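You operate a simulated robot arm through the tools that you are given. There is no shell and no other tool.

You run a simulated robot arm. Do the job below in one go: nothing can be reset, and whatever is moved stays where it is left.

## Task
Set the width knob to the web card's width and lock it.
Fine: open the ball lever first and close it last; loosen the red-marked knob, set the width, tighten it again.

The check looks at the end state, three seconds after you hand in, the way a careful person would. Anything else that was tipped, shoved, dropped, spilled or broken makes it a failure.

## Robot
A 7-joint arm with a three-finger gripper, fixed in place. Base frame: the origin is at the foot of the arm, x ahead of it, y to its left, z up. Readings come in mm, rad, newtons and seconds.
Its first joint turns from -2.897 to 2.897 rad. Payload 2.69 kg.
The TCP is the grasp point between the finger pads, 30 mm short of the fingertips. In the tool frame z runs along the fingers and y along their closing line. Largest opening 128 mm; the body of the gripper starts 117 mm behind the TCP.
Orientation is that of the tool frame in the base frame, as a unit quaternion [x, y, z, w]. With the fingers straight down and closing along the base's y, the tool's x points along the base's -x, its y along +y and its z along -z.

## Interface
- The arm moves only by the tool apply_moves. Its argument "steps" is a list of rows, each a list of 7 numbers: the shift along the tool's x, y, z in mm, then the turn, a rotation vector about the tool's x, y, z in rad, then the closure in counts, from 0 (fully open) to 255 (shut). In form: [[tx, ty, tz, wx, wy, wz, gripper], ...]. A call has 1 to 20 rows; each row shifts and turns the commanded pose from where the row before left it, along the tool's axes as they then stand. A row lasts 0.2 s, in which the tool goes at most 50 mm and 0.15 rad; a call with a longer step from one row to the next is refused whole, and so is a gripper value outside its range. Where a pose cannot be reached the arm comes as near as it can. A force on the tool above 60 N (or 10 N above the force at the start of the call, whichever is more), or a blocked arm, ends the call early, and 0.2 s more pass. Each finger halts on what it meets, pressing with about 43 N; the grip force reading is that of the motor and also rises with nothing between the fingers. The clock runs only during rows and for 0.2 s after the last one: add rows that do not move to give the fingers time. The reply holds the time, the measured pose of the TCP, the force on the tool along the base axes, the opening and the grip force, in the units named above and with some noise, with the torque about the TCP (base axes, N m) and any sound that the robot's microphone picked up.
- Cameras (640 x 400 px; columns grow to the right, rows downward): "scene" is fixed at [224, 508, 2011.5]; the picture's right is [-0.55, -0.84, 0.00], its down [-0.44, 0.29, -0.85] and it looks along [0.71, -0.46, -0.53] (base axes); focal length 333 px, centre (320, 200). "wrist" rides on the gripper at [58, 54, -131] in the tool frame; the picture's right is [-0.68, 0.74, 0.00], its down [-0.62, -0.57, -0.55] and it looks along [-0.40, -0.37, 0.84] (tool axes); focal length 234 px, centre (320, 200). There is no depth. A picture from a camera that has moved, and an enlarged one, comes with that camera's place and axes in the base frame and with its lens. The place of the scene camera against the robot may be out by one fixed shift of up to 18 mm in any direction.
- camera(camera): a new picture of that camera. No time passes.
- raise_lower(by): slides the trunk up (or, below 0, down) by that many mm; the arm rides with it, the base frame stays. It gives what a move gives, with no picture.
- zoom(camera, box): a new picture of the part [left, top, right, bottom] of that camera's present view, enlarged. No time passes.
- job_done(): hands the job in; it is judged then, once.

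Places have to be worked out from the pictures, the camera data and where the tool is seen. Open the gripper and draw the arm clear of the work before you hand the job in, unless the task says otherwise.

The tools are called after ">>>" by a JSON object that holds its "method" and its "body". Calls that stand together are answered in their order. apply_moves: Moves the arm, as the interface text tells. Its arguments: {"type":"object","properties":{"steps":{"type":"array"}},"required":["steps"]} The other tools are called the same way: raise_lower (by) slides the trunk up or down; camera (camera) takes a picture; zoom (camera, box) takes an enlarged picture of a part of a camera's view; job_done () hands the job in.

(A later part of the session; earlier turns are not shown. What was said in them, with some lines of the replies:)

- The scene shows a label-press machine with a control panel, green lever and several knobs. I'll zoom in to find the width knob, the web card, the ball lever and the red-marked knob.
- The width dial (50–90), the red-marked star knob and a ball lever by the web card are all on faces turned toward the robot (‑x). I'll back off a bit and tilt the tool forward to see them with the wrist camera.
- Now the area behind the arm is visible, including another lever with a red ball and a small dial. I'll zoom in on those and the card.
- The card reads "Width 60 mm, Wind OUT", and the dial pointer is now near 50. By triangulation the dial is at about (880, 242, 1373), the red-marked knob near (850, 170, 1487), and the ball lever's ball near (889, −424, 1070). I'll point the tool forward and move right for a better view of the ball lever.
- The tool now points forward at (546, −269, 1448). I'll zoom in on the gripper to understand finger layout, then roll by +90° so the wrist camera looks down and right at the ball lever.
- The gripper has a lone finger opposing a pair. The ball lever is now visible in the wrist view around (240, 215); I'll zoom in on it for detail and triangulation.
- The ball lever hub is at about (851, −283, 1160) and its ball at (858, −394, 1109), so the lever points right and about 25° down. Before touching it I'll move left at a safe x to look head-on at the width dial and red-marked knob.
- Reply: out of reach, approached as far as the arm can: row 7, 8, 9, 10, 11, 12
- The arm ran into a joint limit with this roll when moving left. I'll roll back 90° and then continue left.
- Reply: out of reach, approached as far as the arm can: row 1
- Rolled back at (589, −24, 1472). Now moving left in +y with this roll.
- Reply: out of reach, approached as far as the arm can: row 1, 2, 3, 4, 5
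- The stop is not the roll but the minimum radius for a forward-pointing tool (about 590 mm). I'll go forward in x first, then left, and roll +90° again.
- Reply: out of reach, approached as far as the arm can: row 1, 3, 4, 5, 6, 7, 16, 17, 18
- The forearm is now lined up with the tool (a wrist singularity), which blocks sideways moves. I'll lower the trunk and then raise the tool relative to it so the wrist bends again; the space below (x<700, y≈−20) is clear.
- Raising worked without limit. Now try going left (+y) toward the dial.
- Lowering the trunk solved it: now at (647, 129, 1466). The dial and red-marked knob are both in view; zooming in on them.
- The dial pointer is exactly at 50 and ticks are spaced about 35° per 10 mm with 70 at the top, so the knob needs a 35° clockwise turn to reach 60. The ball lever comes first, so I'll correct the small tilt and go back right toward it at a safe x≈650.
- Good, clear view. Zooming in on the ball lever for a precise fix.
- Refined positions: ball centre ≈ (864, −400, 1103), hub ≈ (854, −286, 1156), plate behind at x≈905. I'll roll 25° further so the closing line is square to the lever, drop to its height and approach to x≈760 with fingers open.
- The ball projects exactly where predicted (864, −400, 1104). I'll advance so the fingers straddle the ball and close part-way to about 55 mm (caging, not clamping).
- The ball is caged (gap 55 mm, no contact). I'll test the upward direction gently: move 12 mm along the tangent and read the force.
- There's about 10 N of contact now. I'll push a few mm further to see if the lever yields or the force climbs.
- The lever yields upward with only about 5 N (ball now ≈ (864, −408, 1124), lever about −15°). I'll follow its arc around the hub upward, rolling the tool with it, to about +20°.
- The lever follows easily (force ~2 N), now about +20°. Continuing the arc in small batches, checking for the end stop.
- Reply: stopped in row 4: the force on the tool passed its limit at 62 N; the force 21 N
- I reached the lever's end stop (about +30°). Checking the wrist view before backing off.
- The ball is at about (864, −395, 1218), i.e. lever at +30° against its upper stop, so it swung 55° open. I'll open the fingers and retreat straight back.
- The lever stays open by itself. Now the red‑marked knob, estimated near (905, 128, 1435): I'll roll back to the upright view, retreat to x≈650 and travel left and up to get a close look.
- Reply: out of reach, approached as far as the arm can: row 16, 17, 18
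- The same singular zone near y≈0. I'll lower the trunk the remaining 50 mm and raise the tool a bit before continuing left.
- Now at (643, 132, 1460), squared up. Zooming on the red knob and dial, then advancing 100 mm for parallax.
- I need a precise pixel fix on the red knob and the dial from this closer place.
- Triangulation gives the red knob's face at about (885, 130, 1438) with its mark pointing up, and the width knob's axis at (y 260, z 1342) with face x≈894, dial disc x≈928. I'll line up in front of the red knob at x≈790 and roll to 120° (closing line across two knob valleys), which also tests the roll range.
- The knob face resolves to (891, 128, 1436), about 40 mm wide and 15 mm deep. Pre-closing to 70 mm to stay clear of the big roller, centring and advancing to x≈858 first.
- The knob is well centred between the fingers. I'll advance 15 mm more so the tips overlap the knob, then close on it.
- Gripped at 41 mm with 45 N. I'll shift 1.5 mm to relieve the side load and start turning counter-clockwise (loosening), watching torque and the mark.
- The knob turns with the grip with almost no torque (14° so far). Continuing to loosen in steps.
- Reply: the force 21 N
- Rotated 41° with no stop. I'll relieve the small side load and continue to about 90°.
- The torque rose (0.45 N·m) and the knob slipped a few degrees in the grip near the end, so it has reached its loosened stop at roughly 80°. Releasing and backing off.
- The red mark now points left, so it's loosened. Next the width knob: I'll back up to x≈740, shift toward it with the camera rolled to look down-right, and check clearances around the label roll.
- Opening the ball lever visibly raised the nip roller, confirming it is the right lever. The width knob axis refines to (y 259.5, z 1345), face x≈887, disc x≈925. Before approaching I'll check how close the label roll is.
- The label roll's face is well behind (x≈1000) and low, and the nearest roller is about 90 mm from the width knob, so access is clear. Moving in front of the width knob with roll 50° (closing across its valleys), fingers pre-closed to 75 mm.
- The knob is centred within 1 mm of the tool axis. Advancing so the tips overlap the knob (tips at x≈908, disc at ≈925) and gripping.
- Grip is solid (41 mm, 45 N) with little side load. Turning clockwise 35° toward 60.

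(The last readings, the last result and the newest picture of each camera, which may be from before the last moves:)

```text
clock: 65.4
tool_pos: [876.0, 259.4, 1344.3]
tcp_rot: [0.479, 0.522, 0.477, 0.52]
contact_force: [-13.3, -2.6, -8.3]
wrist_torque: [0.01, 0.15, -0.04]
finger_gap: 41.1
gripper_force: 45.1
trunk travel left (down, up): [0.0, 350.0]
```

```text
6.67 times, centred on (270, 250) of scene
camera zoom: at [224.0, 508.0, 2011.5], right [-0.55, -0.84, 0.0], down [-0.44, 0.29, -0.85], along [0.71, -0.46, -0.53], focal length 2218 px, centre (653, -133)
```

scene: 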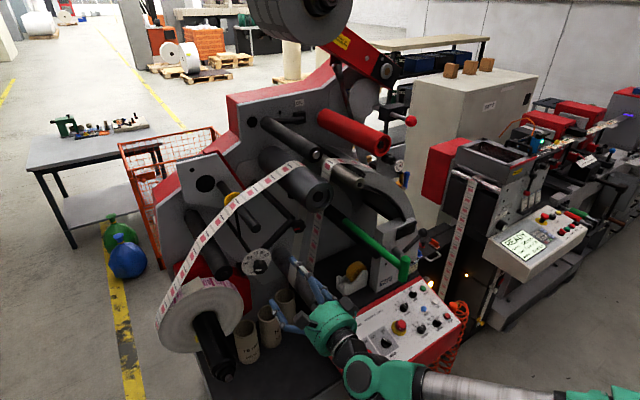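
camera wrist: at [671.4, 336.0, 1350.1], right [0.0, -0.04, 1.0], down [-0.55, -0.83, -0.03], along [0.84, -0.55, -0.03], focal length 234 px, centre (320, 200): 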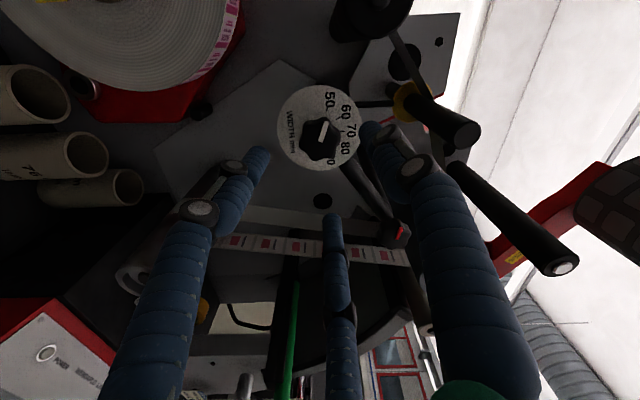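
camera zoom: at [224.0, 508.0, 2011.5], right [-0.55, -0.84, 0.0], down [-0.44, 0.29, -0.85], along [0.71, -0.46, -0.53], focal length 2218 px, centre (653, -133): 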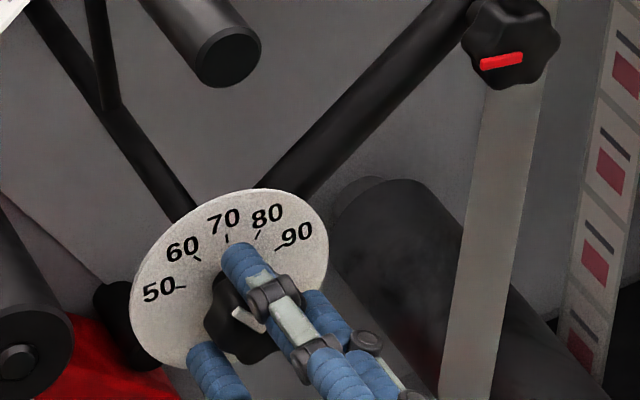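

The 60 tick now sits exactly where the 50 tick was relative to the mark (35.15° turned). Releasing and backing off to verify the reading.

>>> {"method": "apply_moves", "body": {"steps": [[0, 0, 0, 0, 0, 0, 200], [0, 0, 0, 0, 0, 0, 150], [0, 0, 0, 0, 0, 0, 105], [0, 0, 0, 0, 0, 0, 105], [0, 0, -20, 0, 0, 0, 105], [0, 0, -30, 0, 0, 0, 105], [0, 0, -25, 0, 0, 0, 105], [0, 0, 0, 0, 0, 0, 105]]}}

>>> {"method": "camera", "body": {"camera": "wrist"}}

>>> {"method": "zoom", "body": {"camera": "wrist", "box": [240, 70, 400, 190]}}

>>> {"method": "zoom", "body": {"camera": "scene", "box": [230, 220, 310, 280]}}

```text
clock: 67.2
tool_pos: [799.6, 259.9, 1346.5]
tcp_rot: [0.479, 0.522, 0.476, 0.521]
contact_force: [-0.1, 0.2, 0.3]
wrist_torque: [0.01, 0.05, 0.05]
finger_gap: 75.2
gripper_force: 0.1
trunk travel left (down, up): [0.0, 350.0]
```

```text
taken
camera wrist: at [670.3, 321.5, 1396.0], right [0.0, -0.61, 0.79], down [-0.55, -0.66, -0.51], along [0.84, -0.44, -0.34], focal length 234 px, centre (320, 200)
```

wrist: 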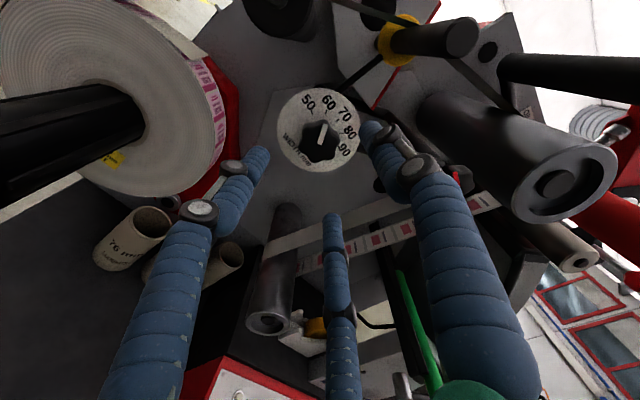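

```text
3.33 times, centred on (320, 130) of wrist
camera zoom: at [670.3, 321.5, 1396.0], right [0.0, -0.61, 0.79], down [-0.55, -0.66, -0.51], along [0.84, -0.44, -0.34], focal length 781 px, centre (320, 433)
```

zoom: 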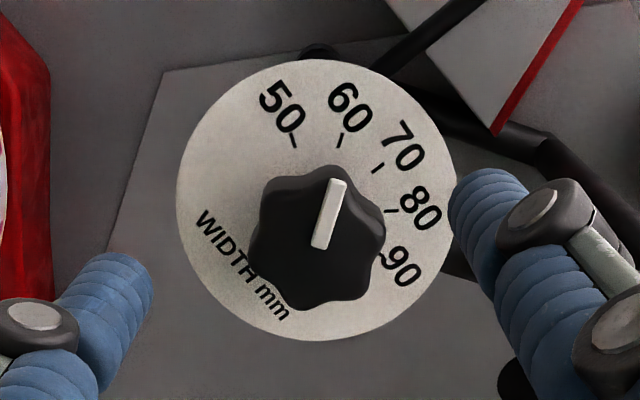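

```text
6.67 times, centred on (270, 250) of scene
camera zoom: at [224.0, 508.0, 2011.5], right [-0.55, -0.84, 0.0], down [-0.44, 0.29, -0.85], along [0.71, -0.46, -0.53], focal length 2218 px, centre (653, -133)
```

zoom: 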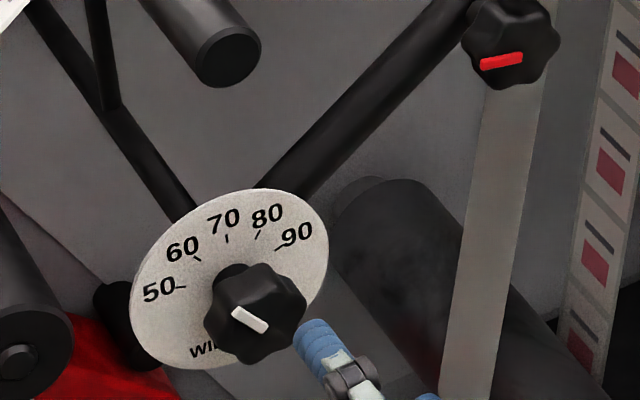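

The pointer now points at the 60 tick. I'll zoom in tighter to check the angle accurately.

>>> {"method": "zoom", "body": {"camera": "wrist", "box": [275, 85, 367, 175]}}

>>> {"method": "zoom", "body": {"camera": "wrist", "box": [296, 96, 346, 152]}}

```text
4.44 times, centred on (321, 130) of wrist
camera zoom: at [670.3, 321.5, 1396.0], right [0.0, -0.61, 0.79], down [-0.55, -0.66, -0.51], along [0.84, -0.44, -0.34], focal length 1041 px, centre (316, 511)
```

zoom: 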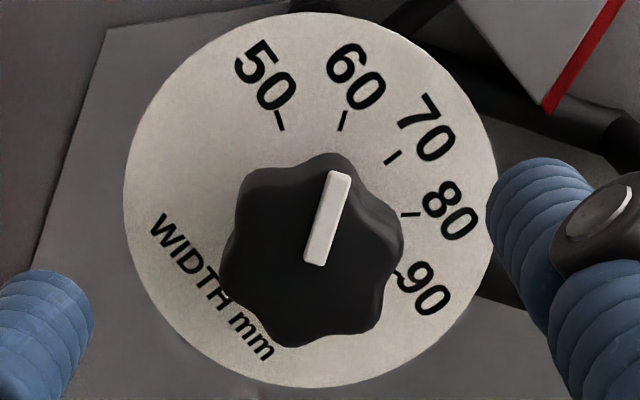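

```text
7.14 times, centred on (321, 124) of wrist
camera zoom: at [670.3, 321.5, 1396.0], right [0.0, -0.61, 0.79], down [-0.55, -0.66, -0.51], along [0.84, -0.44, -0.34], focal length 1673 px, centre (313, 743)
```

zoom: 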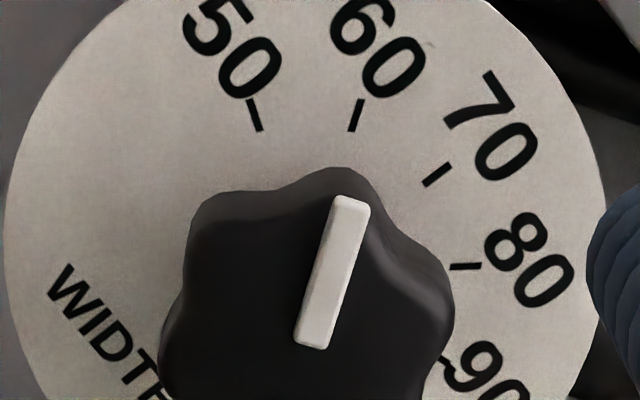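

Reading from two views gives about 35–36° left of top, i.e. 60 mm within a few tenths. Now back to the red knob to tighten it: move in front of it at x≈800 and roll to 42° (valley grip for its current orientation).

>>> {"method": "apply_moves", "body": {"steps": [[-25, 15, 0, 0, 0, 0, 105], [-37, 20, 0, 0, 0, 0, 105], [-38, 21, 0, 0, 0, 0, 105], [-37.2, 21, 0, 0, 0, 0, 105], [0, 0, 0, 0, 0, -0.15, 105], [0, 0, 0, 0, 0, -0.15, 105], [0, 0, 0, 0, 0, -0.15, 105], [0, 0, 0, 0, 0, -0.15, 105], [0, 0, 0, 0, 0, -0.15, 105], [0, 0, 0, 0, 0, 0, 105]]}}

>>> {"method": "camera", "body": {"camera": "wrist"}}

>>> {"method": "zoom", "body": {"camera": "wrist", "box": [240, 80, 400, 200]}}

```text
clock: 69.4
tool_pos: [802.0, 130.1, 1434.4]
tcp_rot: [0.254, 0.661, 0.252, 0.66]
contact_force: [-0.7, -0.4, -0.7]
wrist_torque: [0.02, 0.01, -0.02]
finger_gap: 75.3
gripper_force: 0.1
trunk travel left (down, up): [0.0, 350.0]
```

```text
taken
camera wrist: at [671.2, 207.3, 1428.1], right [0.0, 0.1, 1.0], down [-0.55, -0.83, 0.08], along [0.84, -0.55, 0.05], focal length 234 px, centre (320, 200)
```

wrist: 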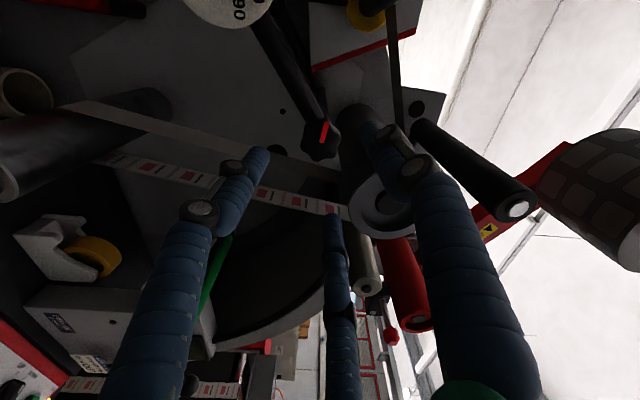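

```text
3.33 times, centred on (320, 140) of wrist
camera zoom: at [671.2, 207.3, 1428.1], right [0.0, 0.1, 1.0], down [-0.55, -0.83, 0.08], along [0.84, -0.55, 0.05], focal length 781 px, centre (320, 400)
```

zoom: 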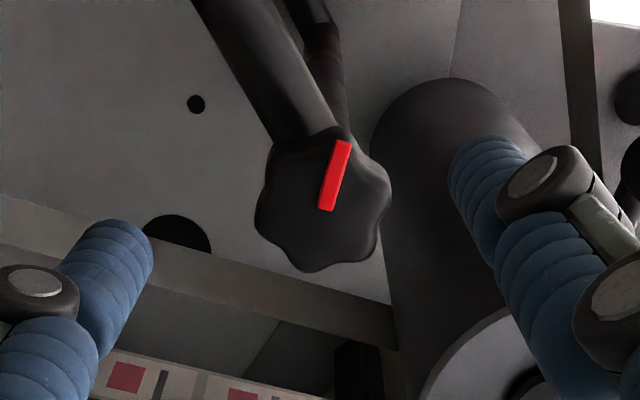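

The knob's orientation relative to the fingers matches the earlier grip exactly (it was loosened by ~78°). Advancing and gripping again.

>>> {"method": "apply_moves", "body": {"steps": [[-0.8, 0.2, 25, 0, 0, 0, 115], [0, 0, 25, 0, 0, 0, 115], [0, 0, 15, 0, 0, 0, 115], [0, 0, 9, 0, 0, 0, 115], [0, 0, 0, 0, 0, 0, 150], [0, 0, 0, 0, 0, 0, 180], [0, 0, 0, 0, 0, 0, 255], [0, 0, 0, 0, 0, 0, 255], [0, 0, 0, 0, 0, 0, 255]]}}

>>> {"method": "zoom", "body": {"camera": "wrist", "box": [240, 100, 400, 220]}}

```text
clock: 71.4
tool_pos: [875.4, 130.6, 1435.7]
tcp_rot: [0.254, 0.661, 0.253, 0.66]
contact_force: [3.4, 8.0, 2.3]
wrist_torque: [0.03, -0.03, 0.2]
finger_gap: 41.1
gripper_force: 44.6
trunk travel left (down, up): [0.0, 350.0]
```

```text
3.33 times, centred on (320, 160) of wrist
camera zoom: at [744.9, 207.5, 1428.6], right [0.0, 0.09, 1.0], down [-0.55, -0.83, 0.08], along [0.84, -0.55, 0.05], focal length 781 px, centre (320, 333)
```

zoom: 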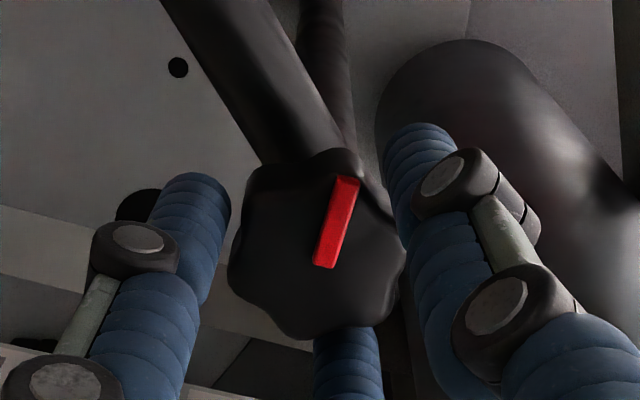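

Gripped again (41 mm, 45 N). Turning clockwise to tighten, first about 57°.

>>> {"method": "apply_moves", "body": {"steps": [[0, 0.5, 0, 0, 0, 0.1, 255], [0, 0, 0, 0, 0, 0.1, 255], [0, 0, 0, 0, 0, 0.1, 255], [0, 0, 0, 0, 0, 0.1, 255], [0, 0, 0, 0, 0, 0.1, 255], [0, 0, 0, 0, 0, 0.1, 255], [0, 0, 0, 0, 0, 0.1, 255], [0, 0, 0, 0, 0, 0.1, 255], [0, 0, 0, 0, 0, 0.1, 255], [0, 0, 0, 0, 0, 0.1, 255], [0, 0, 0, 0, 0, 0, 255]]}}

>>> {"method": "zoom", "body": {"camera": "wrist", "box": [240, 100, 400, 220]}}

>>> {"method": "zoom", "body": {"camera": "scene", "box": [240, 200, 340, 290]}}

```text
clock: 73.8
tool_pos: [875.5, 130.4, 1434.9]
tcp_rot: [0.54, 0.458, 0.538, 0.457]
contact_force: [-0.7, -2.6, -3.2]
wrist_torque: [0.01, 0.05, -0.14]
finger_gap: 41.0
gripper_force: 44.8
trunk travel left (down, up): [0.0, 350.0]
```

```text
3.33 times, centred on (320, 160) of wrist
camera zoom: at [745.1, 177.5, 1498.7], right [0.0, -0.79, 0.62], down [-0.55, -0.51, -0.66], along [0.83, -0.34, -0.43], focal length 781 px, centre (320, 333)
```

zoom: 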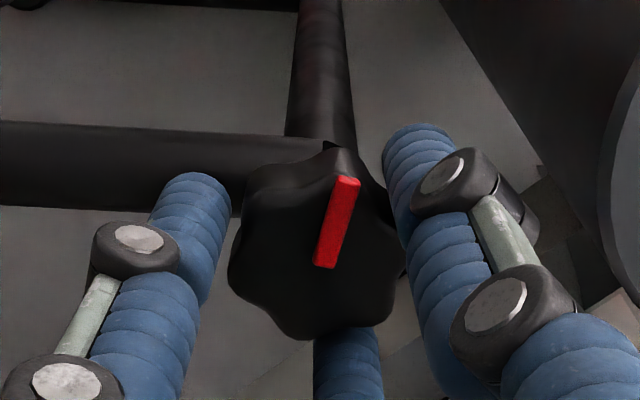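

```text
4.44 times, centred on (290, 245) of scene
camera zoom: at [224.0, 508.0, 2011.5], right [-0.55, -0.84, 0.0], down [-0.44, 0.29, -0.85], along [0.71, -0.46, -0.53], focal length 1478 px, centre (453, 0)
```

zoom: 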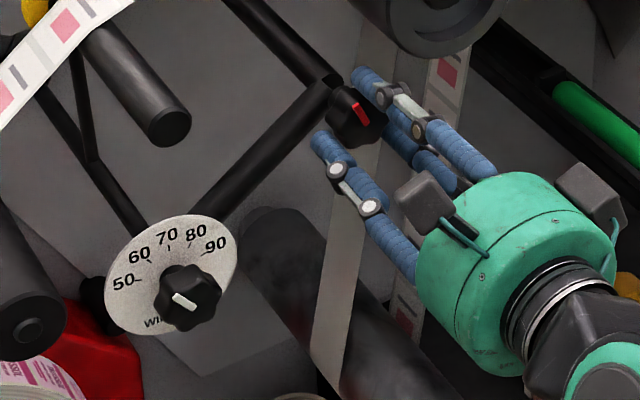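

Now 57° turned, 21° to go. Continuing in smaller steps to the original tight position and slightly beyond to feel the stop.

>>> {"method": "apply_moves", "body": {"steps": [[0, 0, 0, 0, 0, 0.07, 255], [0, 0, 0, 0, 0, 0.07, 255], [0, 0, 0, 0, 0, 0.07, 255], [0, 0, 0, 0, 0, 0.07, 255], [0, 0, 0, 0, 0, 0.07, 255], [0, 0, 0, 0, 0, 0.05, 255], [0, 0, 0, 0, 0, 0, 255]]}}

>>> {"method": "zoom", "body": {"camera": "wrist", "box": [240, 100, 400, 220]}}

>>> {"method": "zoom", "body": {"camera": "scene", "box": [240, 200, 340, 290]}}

```text
clock: 75.4
tool_pos: [874.1, 129.3, 1434.3]
tcp_rot: [0.62, 0.341, 0.619, 0.34]
contact_force: [0.4, 1.0, -2.1]
wrist_torque: [0.02, 0.13, 0.05]
finger_gap: 41.0
gripper_force: 45.4
trunk travel left (down, up): [0.0, 350.0]
```

```text
3.33 times, centred on (320, 160) of wrist
camera zoom: at [745.1, 149.3, 1512.8], right [0.0, -0.97, 0.26], down [-0.55, -0.22, -0.81], along [0.83, -0.14, -0.53], focal length 781 px, centre (320, 333)
```

zoom: 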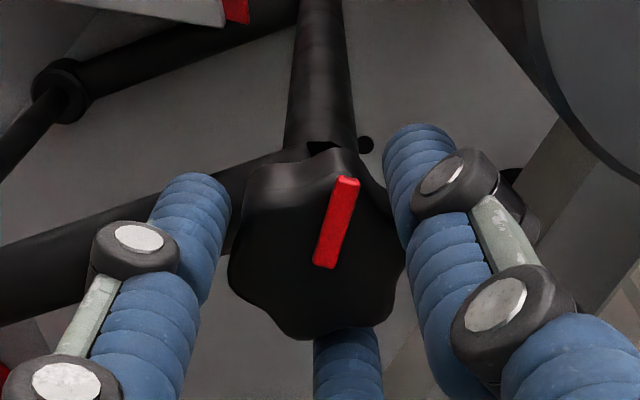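

```text
4.44 times, centred on (290, 245) of scene
camera zoom: at [224.0, 508.0, 2011.5], right [-0.55, -0.84, 0.0], down [-0.44, 0.29, -0.85], along [0.71, -0.46, -0.53], focal length 1478 px, centre (453, 0)
```

zoom: 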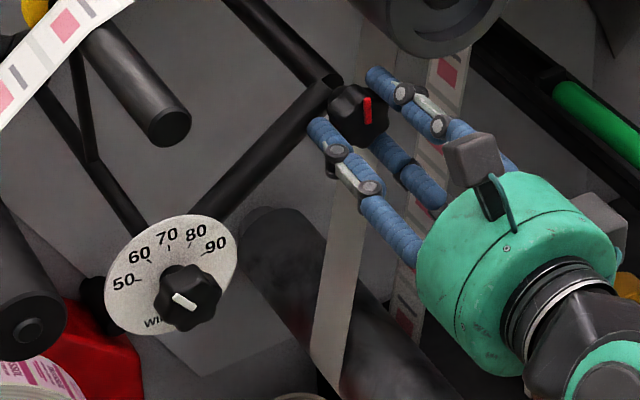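

I'm 2° past the original position with no resistance yet. I'll turn a bit further to feel for the tight stop.

>>> {"method": "apply_moves", "body": {"steps": [[0, 0, 0, 0, 0, 0.05, 255], [0, 0, 0, 0, 0, 0.05, 255], [0, 0, 0, 0, 0, 0.05, 255], [0, 0, 0, 0, 0, 0, 255]]}}

>>> {"method": "zoom", "body": {"camera": "wrist", "box": [240, 100, 400, 220]}}

```text
clock: 76.4
tool_pos: [875.5, 129.0, 1434.1]
tcp_rot: [0.644, 0.295, 0.642, 0.294]
contact_force: [-2.6, 1.3, -0.4]
wrist_torque: [-0.55, 0.05, 0.14]
finger_gap: 40.3
gripper_force: 45.7
trunk travel left (down, up): [0.0, 350.0]
```

```text
3.33 times, centred on (320, 160) of wrist
camera zoom: at [745.3, 137.6, 1515.0], right [0.0, -0.99, 0.11], down [-0.55, -0.1, -0.83], along [0.83, -0.06, -0.55], focal length 781 px, centre (320, 333)
```

zoom: 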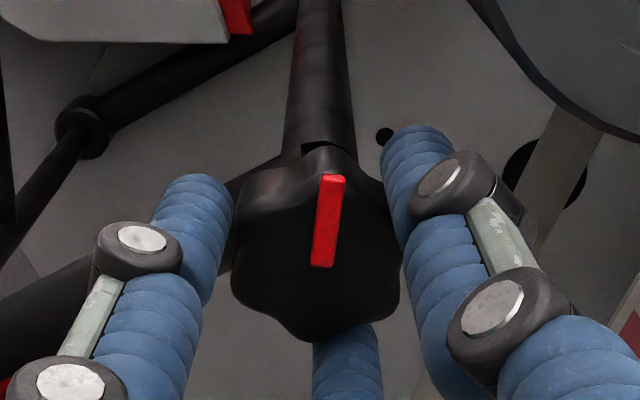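

Now the torque rose to 0.55 N·m and the knob slipped in the grip: it's at the tight stop with the mark straight up. Releasing, backing off, and checking both knobs.

>>> {"method": "apply_moves", "body": {"steps": [[0, 0, 0, 0, 0, 0, 180], [0, 0, 0, 0, 0, 0, 110], [0, 0, 0, 0, 0, 0, 110], [0, 0, -20, 0, 0, 0, 110], [0, 0, -30, 0, 0, 0, 110], [0, 0, -30, 0, 0, 0, 110], [0, 0, 0, 0, 0, -0.15, 110], [0, 0, 0, 0, 0, -0.15, 110], [0, 0, 0, 0, 0, -0.15, 60], [0, 0, -30, 0, 0, -0.15, 0], [0, 0, -30, 0, 0, -0.115, 0], [0, 0, 0, 0, 0, 0, 0]]}}

>>> {"method": "camera", "body": {"camera": "wrist"}}

>>> {"method": "zoom", "body": {"camera": "wrist", "box": [180, 50, 340, 150]}}

>>> {"method": "zoom", "body": {"camera": "scene", "box": [230, 200, 330, 280]}}

```text
clock: 79.0
tool_pos: [733.4, 129.3, 1438.1]
tcp_rot: [0.499, 0.501, 0.499, 0.501]
contact_force: [-0.6, -0.1, -0.1]
wrist_torque: [-0.02, 0.09, 0.02]
finger_gap: 128.2
gripper_force: 0.0
trunk travel left (down, up): [0.0, 350.0]
```

```text
taken
camera wrist: at [602.2, 186.8, 1491.8], right [0.0, -0.67, 0.74], down [-0.55, -0.62, -0.56], along [0.84, -0.41, -0.37], focal length 234 px, centre (320, 200)
```

wrist: 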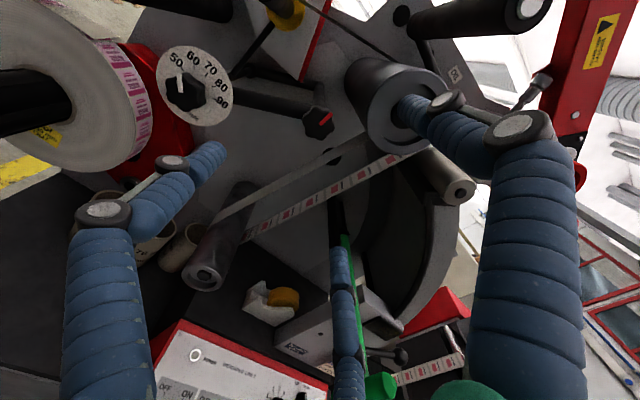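

```text
4.00 times, centred on (260, 100) of wrist
camera zoom: at [602.2, 186.8, 1491.8], right [0.0, -0.67, 0.74], down [-0.55, -0.62, -0.56], along [0.84, -0.41, -0.37], focal length 937 px, centre (560, 600)
```

zoom: 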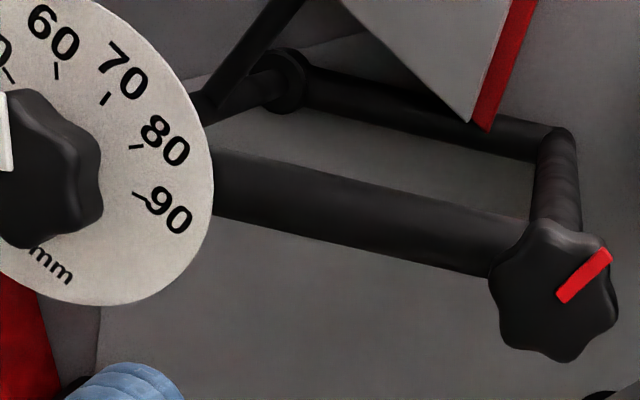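

```text
5.00 times, centred on (280, 240) of scene
camera zoom: at [224.0, 508.0, 2011.5], right [-0.55, -0.84, 0.0], down [-0.44, 0.29, -0.85], along [0.71, -0.46, -0.53], focal length 1663 px, centre (520, 0)
```

zoom: 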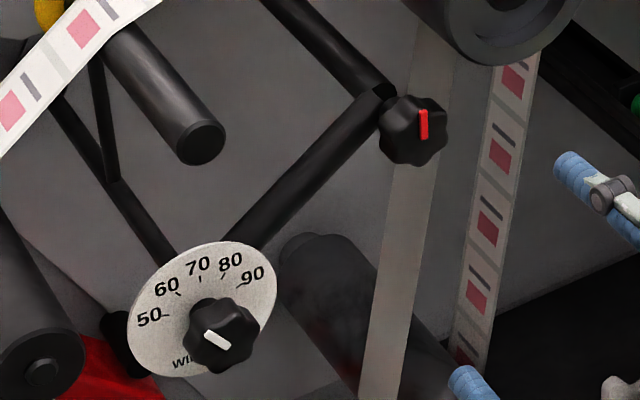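

The red mark is straight up (tight, even slightly past where it started). Let me double-check the width pointer from this view.

>>> {"method": "zoom", "body": {"camera": "wrist", "box": [150, 35, 240, 135]}}

>>> {"method": "zoom", "body": {"camera": "scene", "box": [245, 240, 295, 285]}}

```text
4.00 times, centred on (195, 85) of wrist
camera zoom: at [602.2, 186.8, 1491.8], right [0.0, -0.67, 0.74], down [-0.55, -0.62, -0.56], along [0.84, -0.41, -0.37], focal length 937 px, centre (820, 660)
```

zoom: 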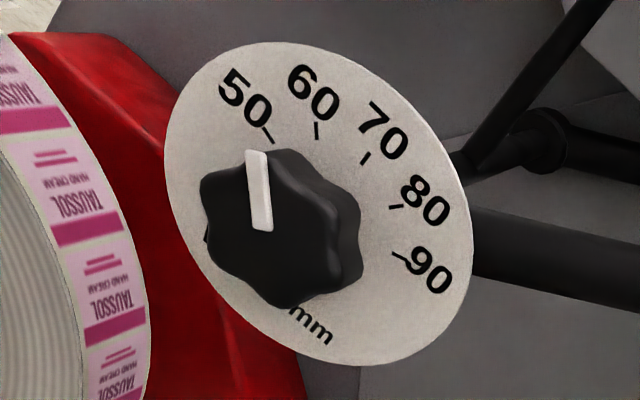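

```text
8.89 times, centred on (270, 262) of scene
camera zoom: at [224.0, 508.0, 2011.5], right [-0.55, -0.84, 0.0], down [-0.44, 0.29, -0.85], along [0.71, -0.46, -0.53], focal length 2957 px, centre (764, -356)
```

zoom: 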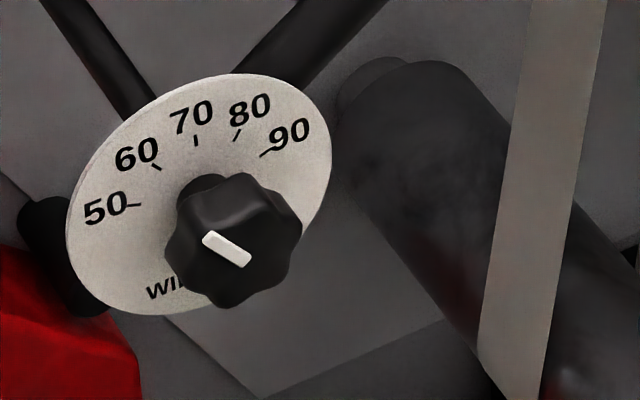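

The width pointer stays at 60 (estimates average 34.7°, i.e. 60.1 mm). Now to close the ball lever: retreat to x≈650, cross to the right at z≈1465 and come down in front of the lever.

>>> {"method": "apply_moves", "body": {"steps": [[0, 10, -40, 0, 0, 0, 0], [0, 18, -43, 0, 0, 0, 0], [-25, 0, 0, 0, 0, 0, 0], [-45, 0, 0, 0, 0, 0, 0], [-45, 0, 0, 0, 0, 0, 0], [-45, 0, 0, 0, 0, 0, 0], [-45, 0, 0, 0, 0, 0, 0], [-45, 0, 0, 0, 0, 0, 0], [-45, 0, 0, 0, 0, 0, 0], [-45, 0, 0, 0, 0, 0, 0], [-45, 0, 0, 0, 0, 0, 0], [-45, 0, 0, 0, 0, 0, 0], [-45, 0, 0, 0, 0, 0, 0], [-45, -25, 0, 0, 0, 0, 0], [-4, -45, 0, 0, 0, 0, 0], [0, -45, 0, 0, 0, 0, 0], [0, -45, 0, 0, 0, 0, 0], [0, -45, 0, 0, 0, 0, 0], [0, 0, 0, 0, 0, 0, 0]]}}

>>> {"method": "camera", "body": {"camera": "wrist"}}

>>> {"method": "camera", "body": {"camera": "scene"}}

```text
refused: row 14 steps farther than a row can; nothing moved
```

```text
taken
camera wrist: at [602.2, 186.8, 1491.8], right [0.0, -0.67, 0.74], down [-0.55, -0.62, -0.56], along [0.84, -0.41, -0.37], focal length 234 px, centre (320, 200)
```

wrist: 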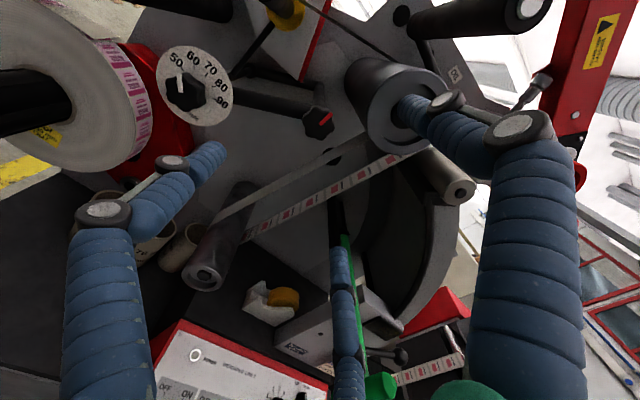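

```text
taken
```

scene: 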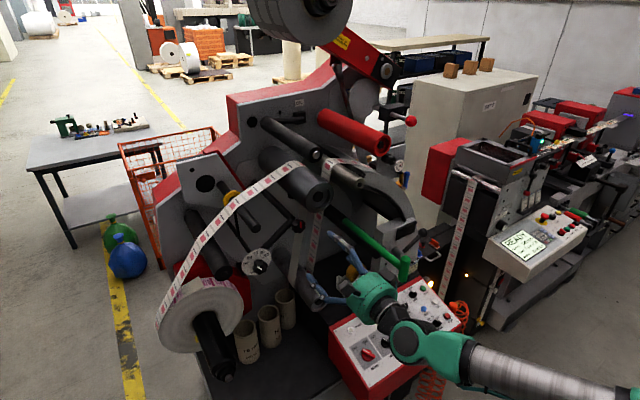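

The call was refused because row 14 exceeded 50 mm; nothing moved. Repeating with that row reduced.

>>> {"method": "apply_moves", "body": {"steps": [[0, 10, -40, 0, 0, 0, 0], [0, 18, -43, 0, 0, 0, 0], [-25, 0, 0, 0, 0, 0, 0], [-45, 0, 0, 0, 0, 0, 0], [-45, 0, 0, 0, 0, 0, 0], [-45, 0, 0, 0, 0, 0, 0], [-45, 0, 0, 0, 0, 0, 0], [-45, 0, 0, 0, 0, 0, 0], [-45, 0, 0, 0, 0, 0, 0], [-45, 0, 0, 0, 0, 0, 0], [-45, 0, 0, 0, 0, 0, 0], [-45, 0, 0, 0, 0, 0, 0], [-45, 0, 0, 0, 0, 0, 0], [-40, -25, 0, 0, 0, 0, 0], [-9, -45, 0, 0, 0, 0, 0], [0, -45, 0, 0, 0, 0, 0], [0, -45, 0, 0, 0, 0, 0], [0, -45, 0, 0, 0, 0, 0], [0, 0, 0, 0, 0, 0, 0]]}}

>>> {"method": "camera", "body": {"camera": "wrist"}}

>>> {"method": "camera", "body": {"camera": "scene"}}

```text
clock: 83.0
tool_pos: [650.6, -394.2, 1259.0]
tcp_rot: [0.501, 0.501, 0.498, 0.5]
contact_force: [-0.4, 0.3, -0.6]
wrist_torque: [0.0, -0.02, -0.01]
finger_gap: 128.0
gripper_force: 0.1
trunk travel left (down, up): [0.0, 350.0]
```

```text
taken
camera wrist: at [519.7, -335.6, 1312.9], right [0.0, -0.68, 0.74], down [-0.55, -0.62, -0.56], along [0.83, -0.41, -0.37], focal length 234 px, centre (320, 200)
```

wrist: 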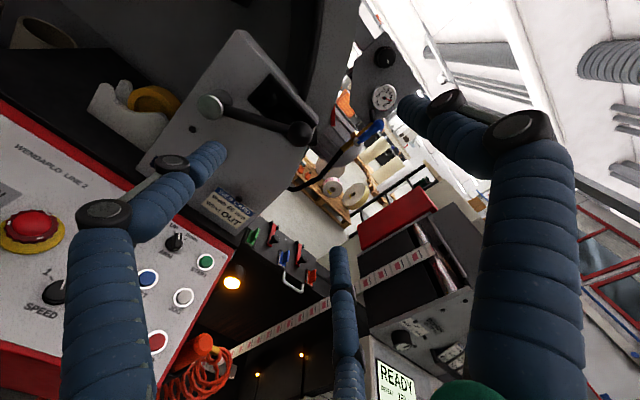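

```text
taken
```

scene: 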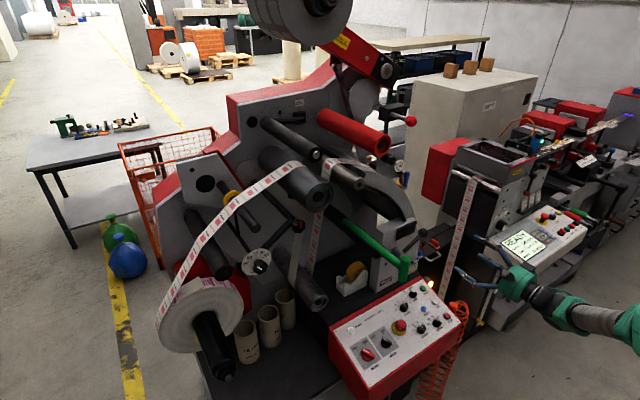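

The ball is where expected, (864, −395, 1218). Lowering to it, rolling to 60° (square to the lever) and moving in to straddle the ball, then caging at 55 mm.

>>> {"method": "apply_moves", "body": {"steps": [[-1, -40, 0, 0, 0, 0, 0], [0, 0, 0, 0, 0, -0.1309, 0], [0, 0, 0, 0, 0, -0.1309, 0], [0, 0, 0, 0, 0, -0.1309, 0], [0, 0, 0, 0, 0, -0.1309, 0], [0, 0, 40, 0, 0, 0, 0], [0, 0, 40, 0, 0, 0, 0], [0, 0, 30, 0, 0, 0, 0], [0, 0, 0, 0, 0, 0, 0]]}}

>>> {"method": "camera", "body": {"camera": "wrist"}}

```text
clock: 85.0
tool_pos: [762.1, -395.9, 1220.4]
tcp_rot: [0.354, 0.614, 0.352, 0.612]
contact_force: [-0.5, -0.6, -0.6]
wrist_torque: [-0.03, -0.03, -0.01]
finger_gap: 128.0
gripper_force: 0.0
trunk travel left (down, up): [0.0, 350.0]
```

```text
taken
camera wrist: at [632.2, -320.0, 1237.9], right [0.0, -0.22, 0.98], down [-0.55, -0.82, -0.18], along [0.84, -0.54, -0.12], focal length 234 px, centre (320, 200)
```

wrist: 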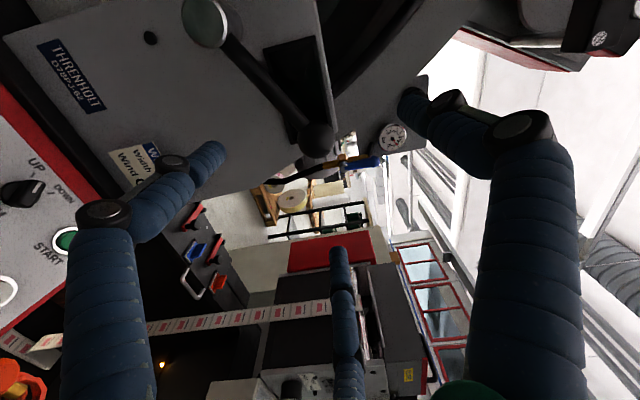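

The ball is on the tool axis again. Advancing 86 mm and caging.

>>> {"method": "apply_moves", "body": {"steps": [[0, 0, 30, 0, 0, 0, 0], [0, 0, 30, 0, 0, 0, 0], [0, -1, 26, 0, 0, 0, 0], [0, 0, 0, 0, 0, 0, 80], [0, 0, 0, 0, 0, 0, 145], [0, 0, 0, 0, 0, 0, 145], [0, 0, 0, 0, 0, 0, 145]]}}

>>> {"method": "camera", "body": {"camera": "wrist"}}

```text
clock: 86.6
tool_pos: [846.6, -397.6, 1218.4]
tcp_rot: [0.354, 0.614, 0.352, 0.612]
contact_force: [0.6, 0.8, 0.4]
wrist_torque: [-0.02, -0.02, 0.03]
finger_gap: 54.9
gripper_force: 0.0
trunk travel left (down, up): [0.0, 350.0]
```

```text
taken
camera wrist: at [716.6, -321.1, 1236.2], right [0.0, -0.22, 0.98], down [-0.55, -0.82, -0.18], along [0.84, -0.54, -0.12], focal length 234 px, centre (320, 200)
```

wrist: 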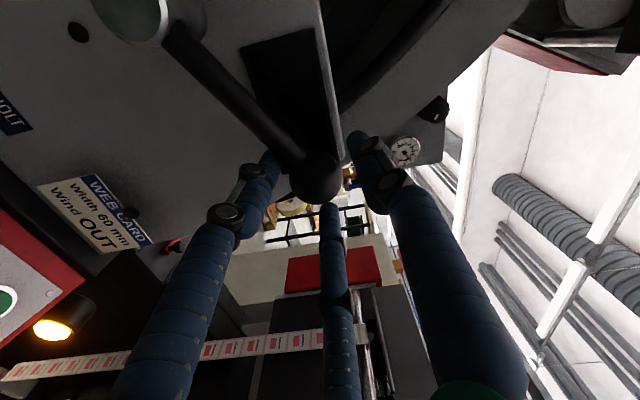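

Caged without contact. Now following the arc downward (clockwise) 45° to start closing the lever.

>>> {"method": "apply_moves", "body": {"steps": [[3.0, -14.6, 0, 0, 0, 0.1309, 145], [1.1, -16.4, 0, 0, 0, 0.1309, 145], [1.1, -16.4, 0, 0, 0, 0.1309, 145], [1.1, -16.4, 0, 0, 0, 0.1309, 145], [1.1, -16.4, 0, 0, 0, 0.1309, 145], [1.1, -16.4, 0, 0, 0, 0.1309, 145], [0, 0, 0, 0, 0, 0, 145]]}}

>>> {"method": "zoom", "body": {"camera": "scene", "box": [380, 210, 508, 290]}}

>>> {"method": "camera", "body": {"camera": "wrist"}}

```text
clock: 88.2
tool_pos: [847.9, -406.2, 1122.9]
tcp_rot: [0.563, 0.431, 0.559, 0.429]
contact_force: [-0.8, 0.5, -8.5]
wrist_torque: [-0.27, 0.13, 0.05]
finger_gap: 57.5
gripper_force: 1.8
trunk travel left (down, up): [0.0, 350.0]
```

```text
5.00 times, centred on (444, 250) of scene
camera zoom: at [224.0, 508.0, 2011.5], right [-0.55, -0.84, 0.0], down [-0.44, 0.29, -0.85], along [0.71, -0.46, -0.53], focal length 1663 px, centre (-300, -50)
```

zoom: 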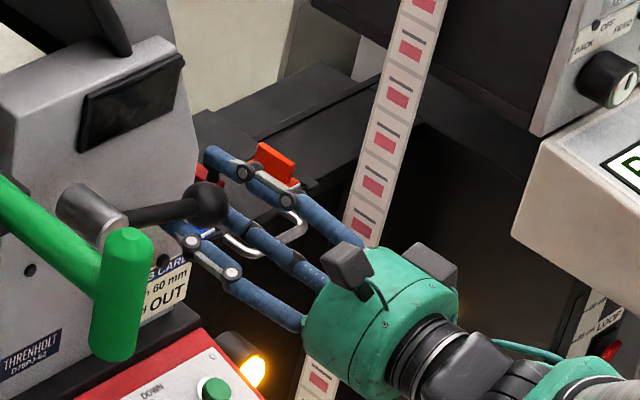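

```text
taken
camera wrist: at [717.3, -366.1, 1191.0], right [0.0, -0.84, 0.54], down [-0.55, -0.45, -0.7], along [0.83, -0.29, -0.47], focal length 234 px, centre (320, 200)
```

wrist: 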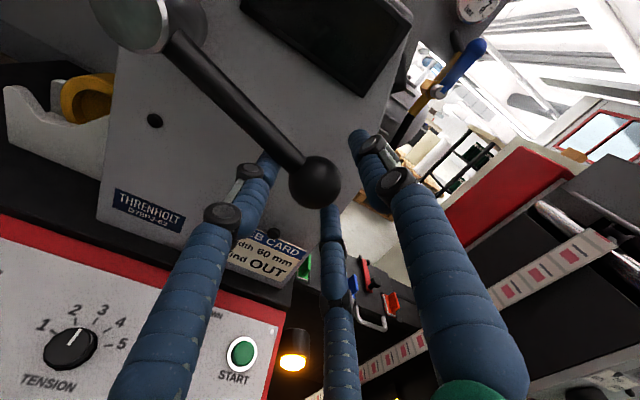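

The lever follows downward, resting on the lower finger. Continuing in finer steps toward the original closed angle (−25°) and against its stop.

>>> {"method": "apply_moves", "body": {"steps": [[0.2, -7.7, 0, 0, 0, 0.0611, 145], [0.2, -7.7, 0, 0, 0, 0.0611, 145], [0.2, -7.0, 0, 0, 0, 0.05, 145], [0, -4, 0, 0, 0, 0, 145], [0, -3, 0, 0, 0, 0, 145], [0, 0, 0, 0, 0, 0, 145]]}}

>>> {"method": "zoom", "body": {"camera": "wrist", "box": [80, 0, 400, 240]}}

>>> {"method": "zoom", "body": {"camera": "scene", "box": [380, 210, 508, 290]}}

```text
clock: 89.6
tool_pos: [846.9, -397.3, 1096.6]
tcp_rot: [0.596, 0.383, 0.594, 0.381]
contact_force: [1.0, 1.1, 0.2]
wrist_torque: [0.01, -0.04, 0.01]
finger_gap: 55.4
gripper_force: 0.0
trunk travel left (down, up): [0.0, 350.0]
```

```text
1.67 times, centred on (240, 120) of wrist
camera zoom: at [717.1, -367.3, 1171.0], right [0.0, -0.92, 0.39], down [-0.55, -0.32, -0.77], along [0.83, -0.21, -0.51], focal length 390 px, centre (453, 333)
```

zoom: 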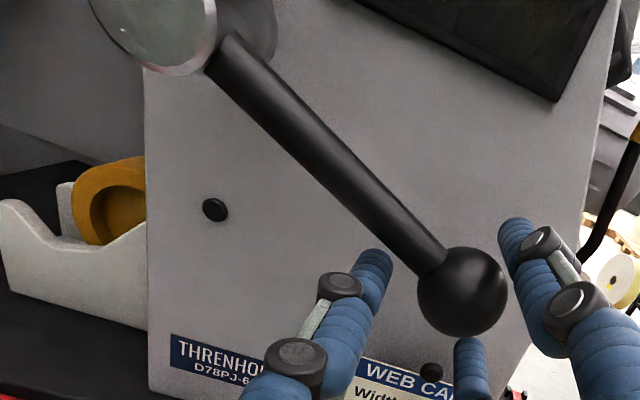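

```text
5.00 times, centred on (444, 250) of scene
camera zoom: at [224.0, 508.0, 2011.5], right [-0.55, -0.84, 0.0], down [-0.44, 0.29, -0.85], along [0.71, -0.46, -0.53], focal length 1663 px, centre (-300, -50)
```

zoom: 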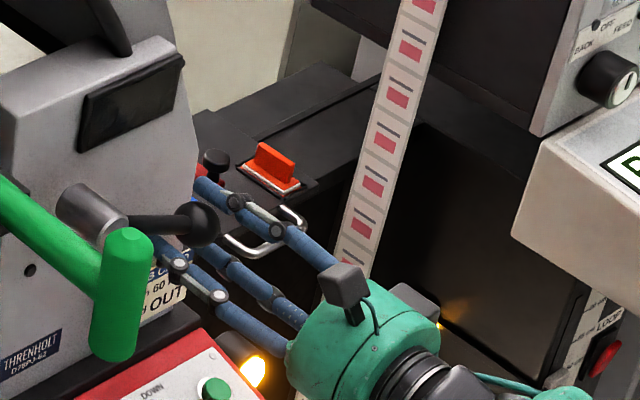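

The ball is back at (864, −400, 1102.5), the original closed angle, with zero force. I'll press a few mm further down to confirm it's firmly at its closed stop.

>>> {"method": "apply_moves", "body": {"steps": [[0, -2, 0, 0, 0, 0, 145], [0, -1.5, 0, 0, 0, 0, 145], [0, -1.5, 0, 0, 0, 0, 145], [0, 0, 0, 0, 0, 0, 145]]}}

>>> {"method": "zoom", "body": {"camera": "wrist", "box": [80, 0, 400, 240]}}

```text
clock: 90.6
tool_pos: [847.7, -394.1, 1092.6]
tcp_rot: [0.596, 0.381, 0.595, 0.381]
contact_force: [-0.4, -2.5, 3.7]
wrist_torque: [0.09, -0.04, -0.05]
finger_gap: 57.7
gripper_force: 2.1
trunk travel left (down, up): [0.0, 350.0]
```

```text
1.67 times, centred on (240, 120) of wrist
camera zoom: at [717.2, -364.7, 1167.0], right [0.0, -0.92, 0.39], down [-0.55, -0.32, -0.77], along [0.83, -0.21, -0.51], focal length 390 px, centre (453, 333)
```

zoom: 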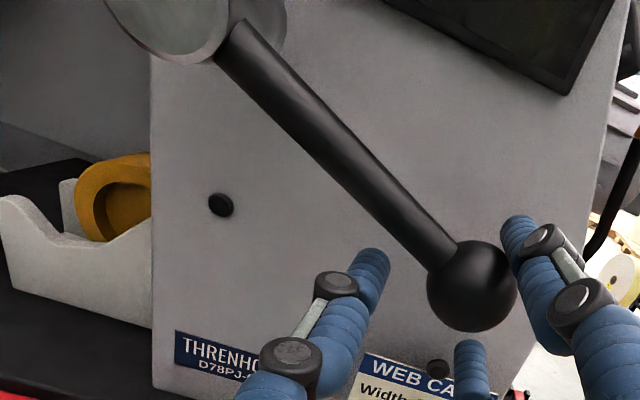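

Pressing with ~4 N doesn't move the ball, so it's at its stop. I'll press slightly harder once to be sure, then release.

>>> {"method": "apply_moves", "body": {"steps": [[0, -2.5, 0, 0, 0, 0, 145], [0, -2.5, 0, 0, 0, 0, 145], [0, -2, 0, 0, 0, 0, 145], [0, 0, 0, 0, 0, 0, 145]]}}

>>> {"method": "zoom", "body": {"camera": "wrist", "box": [80, 0, 400, 240]}}

```text
clock: 91.6
tool_pos: [847.4, -389.9, 1088.2]
tcp_rot: [0.595, 0.382, 0.595, 0.381]
contact_force: [9.2, -9.4, 16.8]
wrist_torque: [0.05, 0.03, 0.0]
finger_gap: 67.0
gripper_force: 8.3
trunk travel left (down, up): [0.0, 350.0]
```

```text
1.67 times, centred on (240, 120) of wrist
camera zoom: at [716.8, -361.7, 1162.4], right [0.0, -0.92, 0.39], down [-0.55, -0.32, -0.77], along [0.84, -0.21, -0.51], focal length 390 px, centre (453, 333)
```

zoom: 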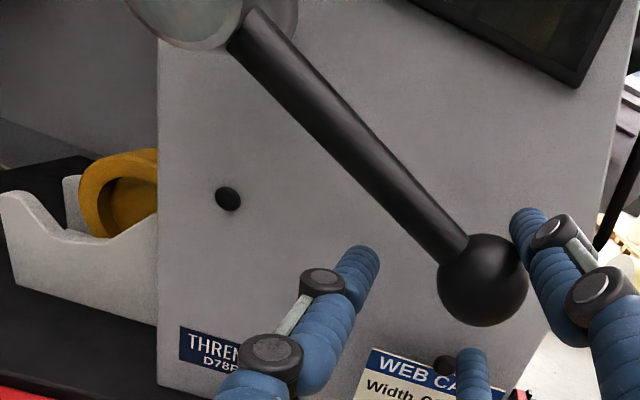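

With ~21 N the ball doesn't move: the lever is firmly closed. Re-centring, opening and retreating.

>>> {"method": "apply_moves", "body": {"steps": [[0, 8, 0, 0, 0, 0, 145], [0, 6, 0, 0, 0, 0, 100], [0, 0, 0, 0, 0, 0, 0], [0, 0, 0, 0, 0, 0, 0], [0, 0, -30, 0, 0, 0, 0], [0, 0, -40, 0, 0, 0, 0], [0, 0, -40, 0, 0, 0, 0], [0, 0, -40, 0, 0, 0, 0], [0, 0, -40, 0, 0, 0, 0], [0, 0, 0, 0, 0, 0, 0]]}}

>>> {"method": "camera", "body": {"camera": "scene"}}

>>> {"method": "camera", "body": {"camera": "wrist"}}

>>> {"method": "zoom", "body": {"camera": "scene", "box": [380, 210, 508, 290]}}

>>> {"method": "zoom", "body": {"camera": "scene", "box": [230, 110, 390, 290]}}

```text
clock: 93.8
tool_pos: [657.5, -397.8, 1099.5]
tcp_rot: [0.596, 0.381, 0.594, 0.382]
contact_force: [0.6, 0.4, 0.2]
wrist_torque: [-0.03, 0.02, 0.04]
finger_gap: 128.1
gripper_force: 0.1
trunk travel left (down, up): [0.0, 350.0]
```

```text
taken
```

scene: 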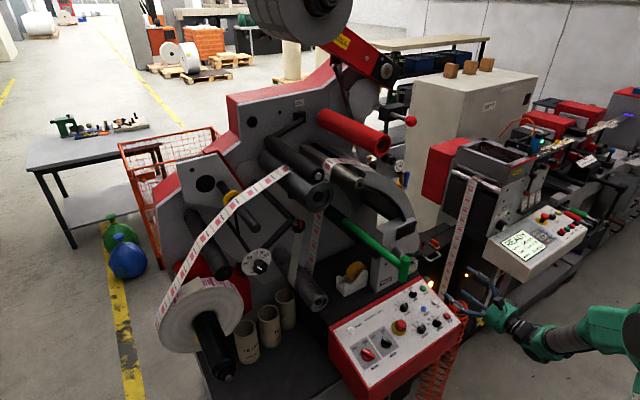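

```text
taken
camera wrist: at [527.0, -368.5, 1173.6], right [0.0, -0.92, 0.39], down [-0.55, -0.32, -0.77], along [0.83, -0.21, -0.51], focal length 234 px, centre (320, 200)
```

wrist: 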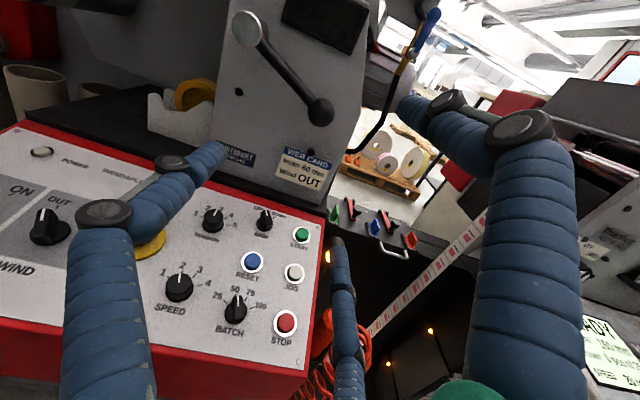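

```text
5.00 times, centred on (444, 250) of scene
camera zoom: at [224.0, 508.0, 2011.5], right [-0.55, -0.84, 0.0], down [-0.44, 0.29, -0.85], along [0.71, -0.46, -0.53], focal length 1663 px, centre (-300, -50)
```

zoom: 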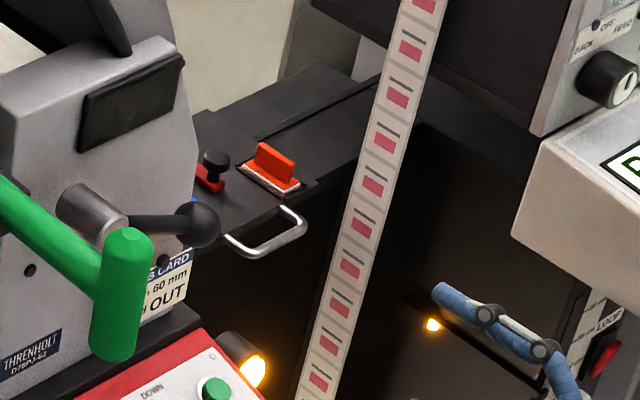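

```text
2.22 times, centred on (310, 200) of scene
camera zoom: at [224.0, 508.0, 2011.5], right [-0.55, -0.84, 0.0], down [-0.44, 0.29, -0.85], along [0.71, -0.46, -0.53], focal length 739 px, centre (342, 200)
```

zoom: 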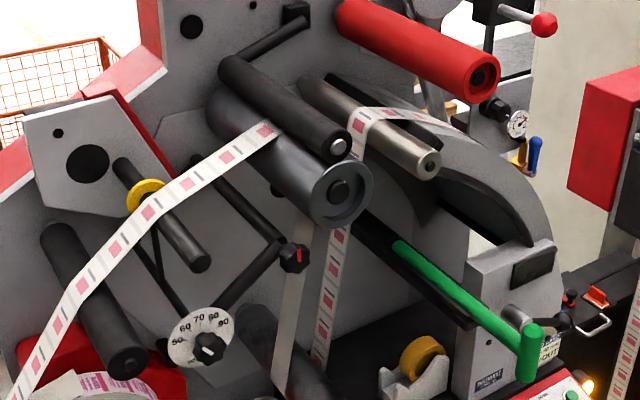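

The nip roller is back down and the lever is closed. Final check of the dial and red knob, then I'll draw the arm well clear.

>>> {"method": "zoom", "body": {"camera": "scene", "box": [245, 240, 295, 285]}}

>>> {"method": "zoom", "body": {"camera": "scene", "box": [275, 200, 325, 245]}}

>>> {"method": "apply_moves", "body": {"steps": [[0, 0, -30, 0, 0, 0, 0], [17, 36, -10, 0, 0, 0, 0], [17, 36, 0, 0, 0, 0, 0], [17, 36, 0, 0, 0, 0, 0], [17, 36, 0, 0, 0, 0, 0], [17, 36, 0, 0, 0, 0, 0], [0, 0, 0, 0, 0, 0, 0], [0, 0, 0, 0, 0, 0, 0]]}}

>>> {"method": "camera", "body": {"camera": "scene"}}

```text
8.89 times, centred on (270, 262) of scene
camera zoom: at [224.0, 508.0, 2011.5], right [-0.55, -0.84, 0.0], down [-0.44, 0.29, -0.85], along [0.71, -0.46, -0.53], focal length 2957 px, centre (764, -356)
```

zoom: 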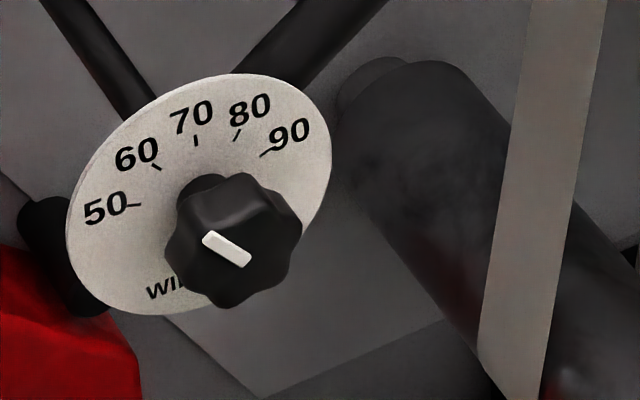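

```text
8.89 times, centred on (300, 222) of scene
camera zoom: at [224.0, 508.0, 2011.5], right [-0.55, -0.84, 0.0], down [-0.44, 0.29, -0.85], along [0.71, -0.46, -0.53], focal length 2957 px, centre (498, 0)
```

zoom: 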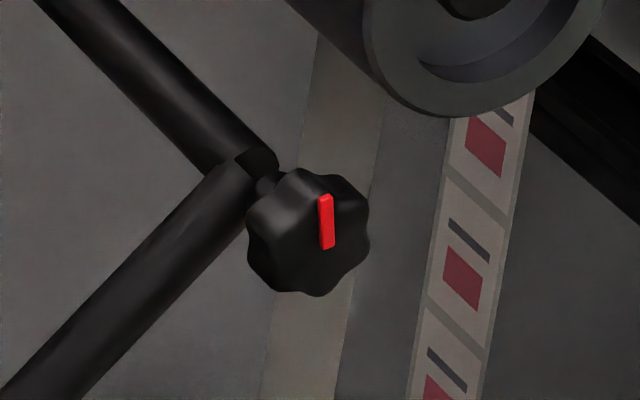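

```text
clock: 95.6
tool_pos: [617.9, -394.8, 1297.0]
tcp_rot: [0.596, 0.382, 0.595, 0.381]
contact_force: [-0.1, 0.4, 0.1]
wrist_torque: [-0.02, 0.02, -0.02]
finger_gap: 128.0
gripper_force: 0.0
trunk travel left (down, up): [0.0, 350.0]
```

```text
taken
```

scene: 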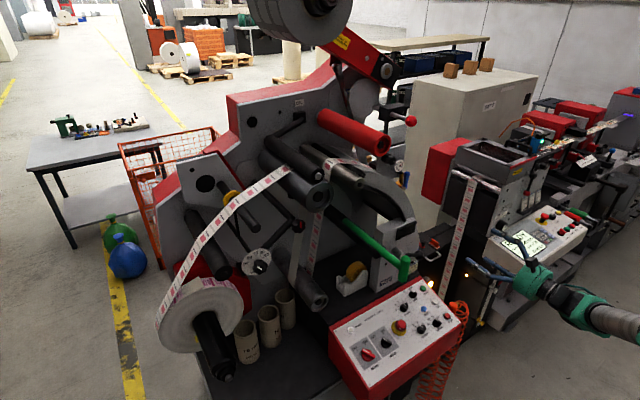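

The width pointer reads 60, the red-marked knob is tight with its mark straight up, the ball lever is closed, nothing else was disturbed, and the arm is open and clear. Handing in.

>>> {"method": "job_done", "body": {}}

```text
The job is handed in.
```

The width knob is set to 60 mm, the width on the web card, and it is locked again. The job is handed in, but no verdict has come back yet.

- **Ball lever:** I opened it first, which lifted the nip roller. I closed it last and pressed it against its stop with about 21 N; it did not move.
- **Red-marked knob:** I loosened it about 78° to its stop, and after setting the width tightened it back to its stop. Its mark now points straight up. It ended a few degrees tighter than where I found it.
- **Width knob:** I turned it about 35° clockwise from 50. The pointer reads 60 in several camera views; single readings differed by about half a millimetre either way.

I saw nothing else moved or knocked in the pictures. The gripper is open and the arm is clear of the machine. The trunk is at the bottom of its travel, 250 mm below where it started.
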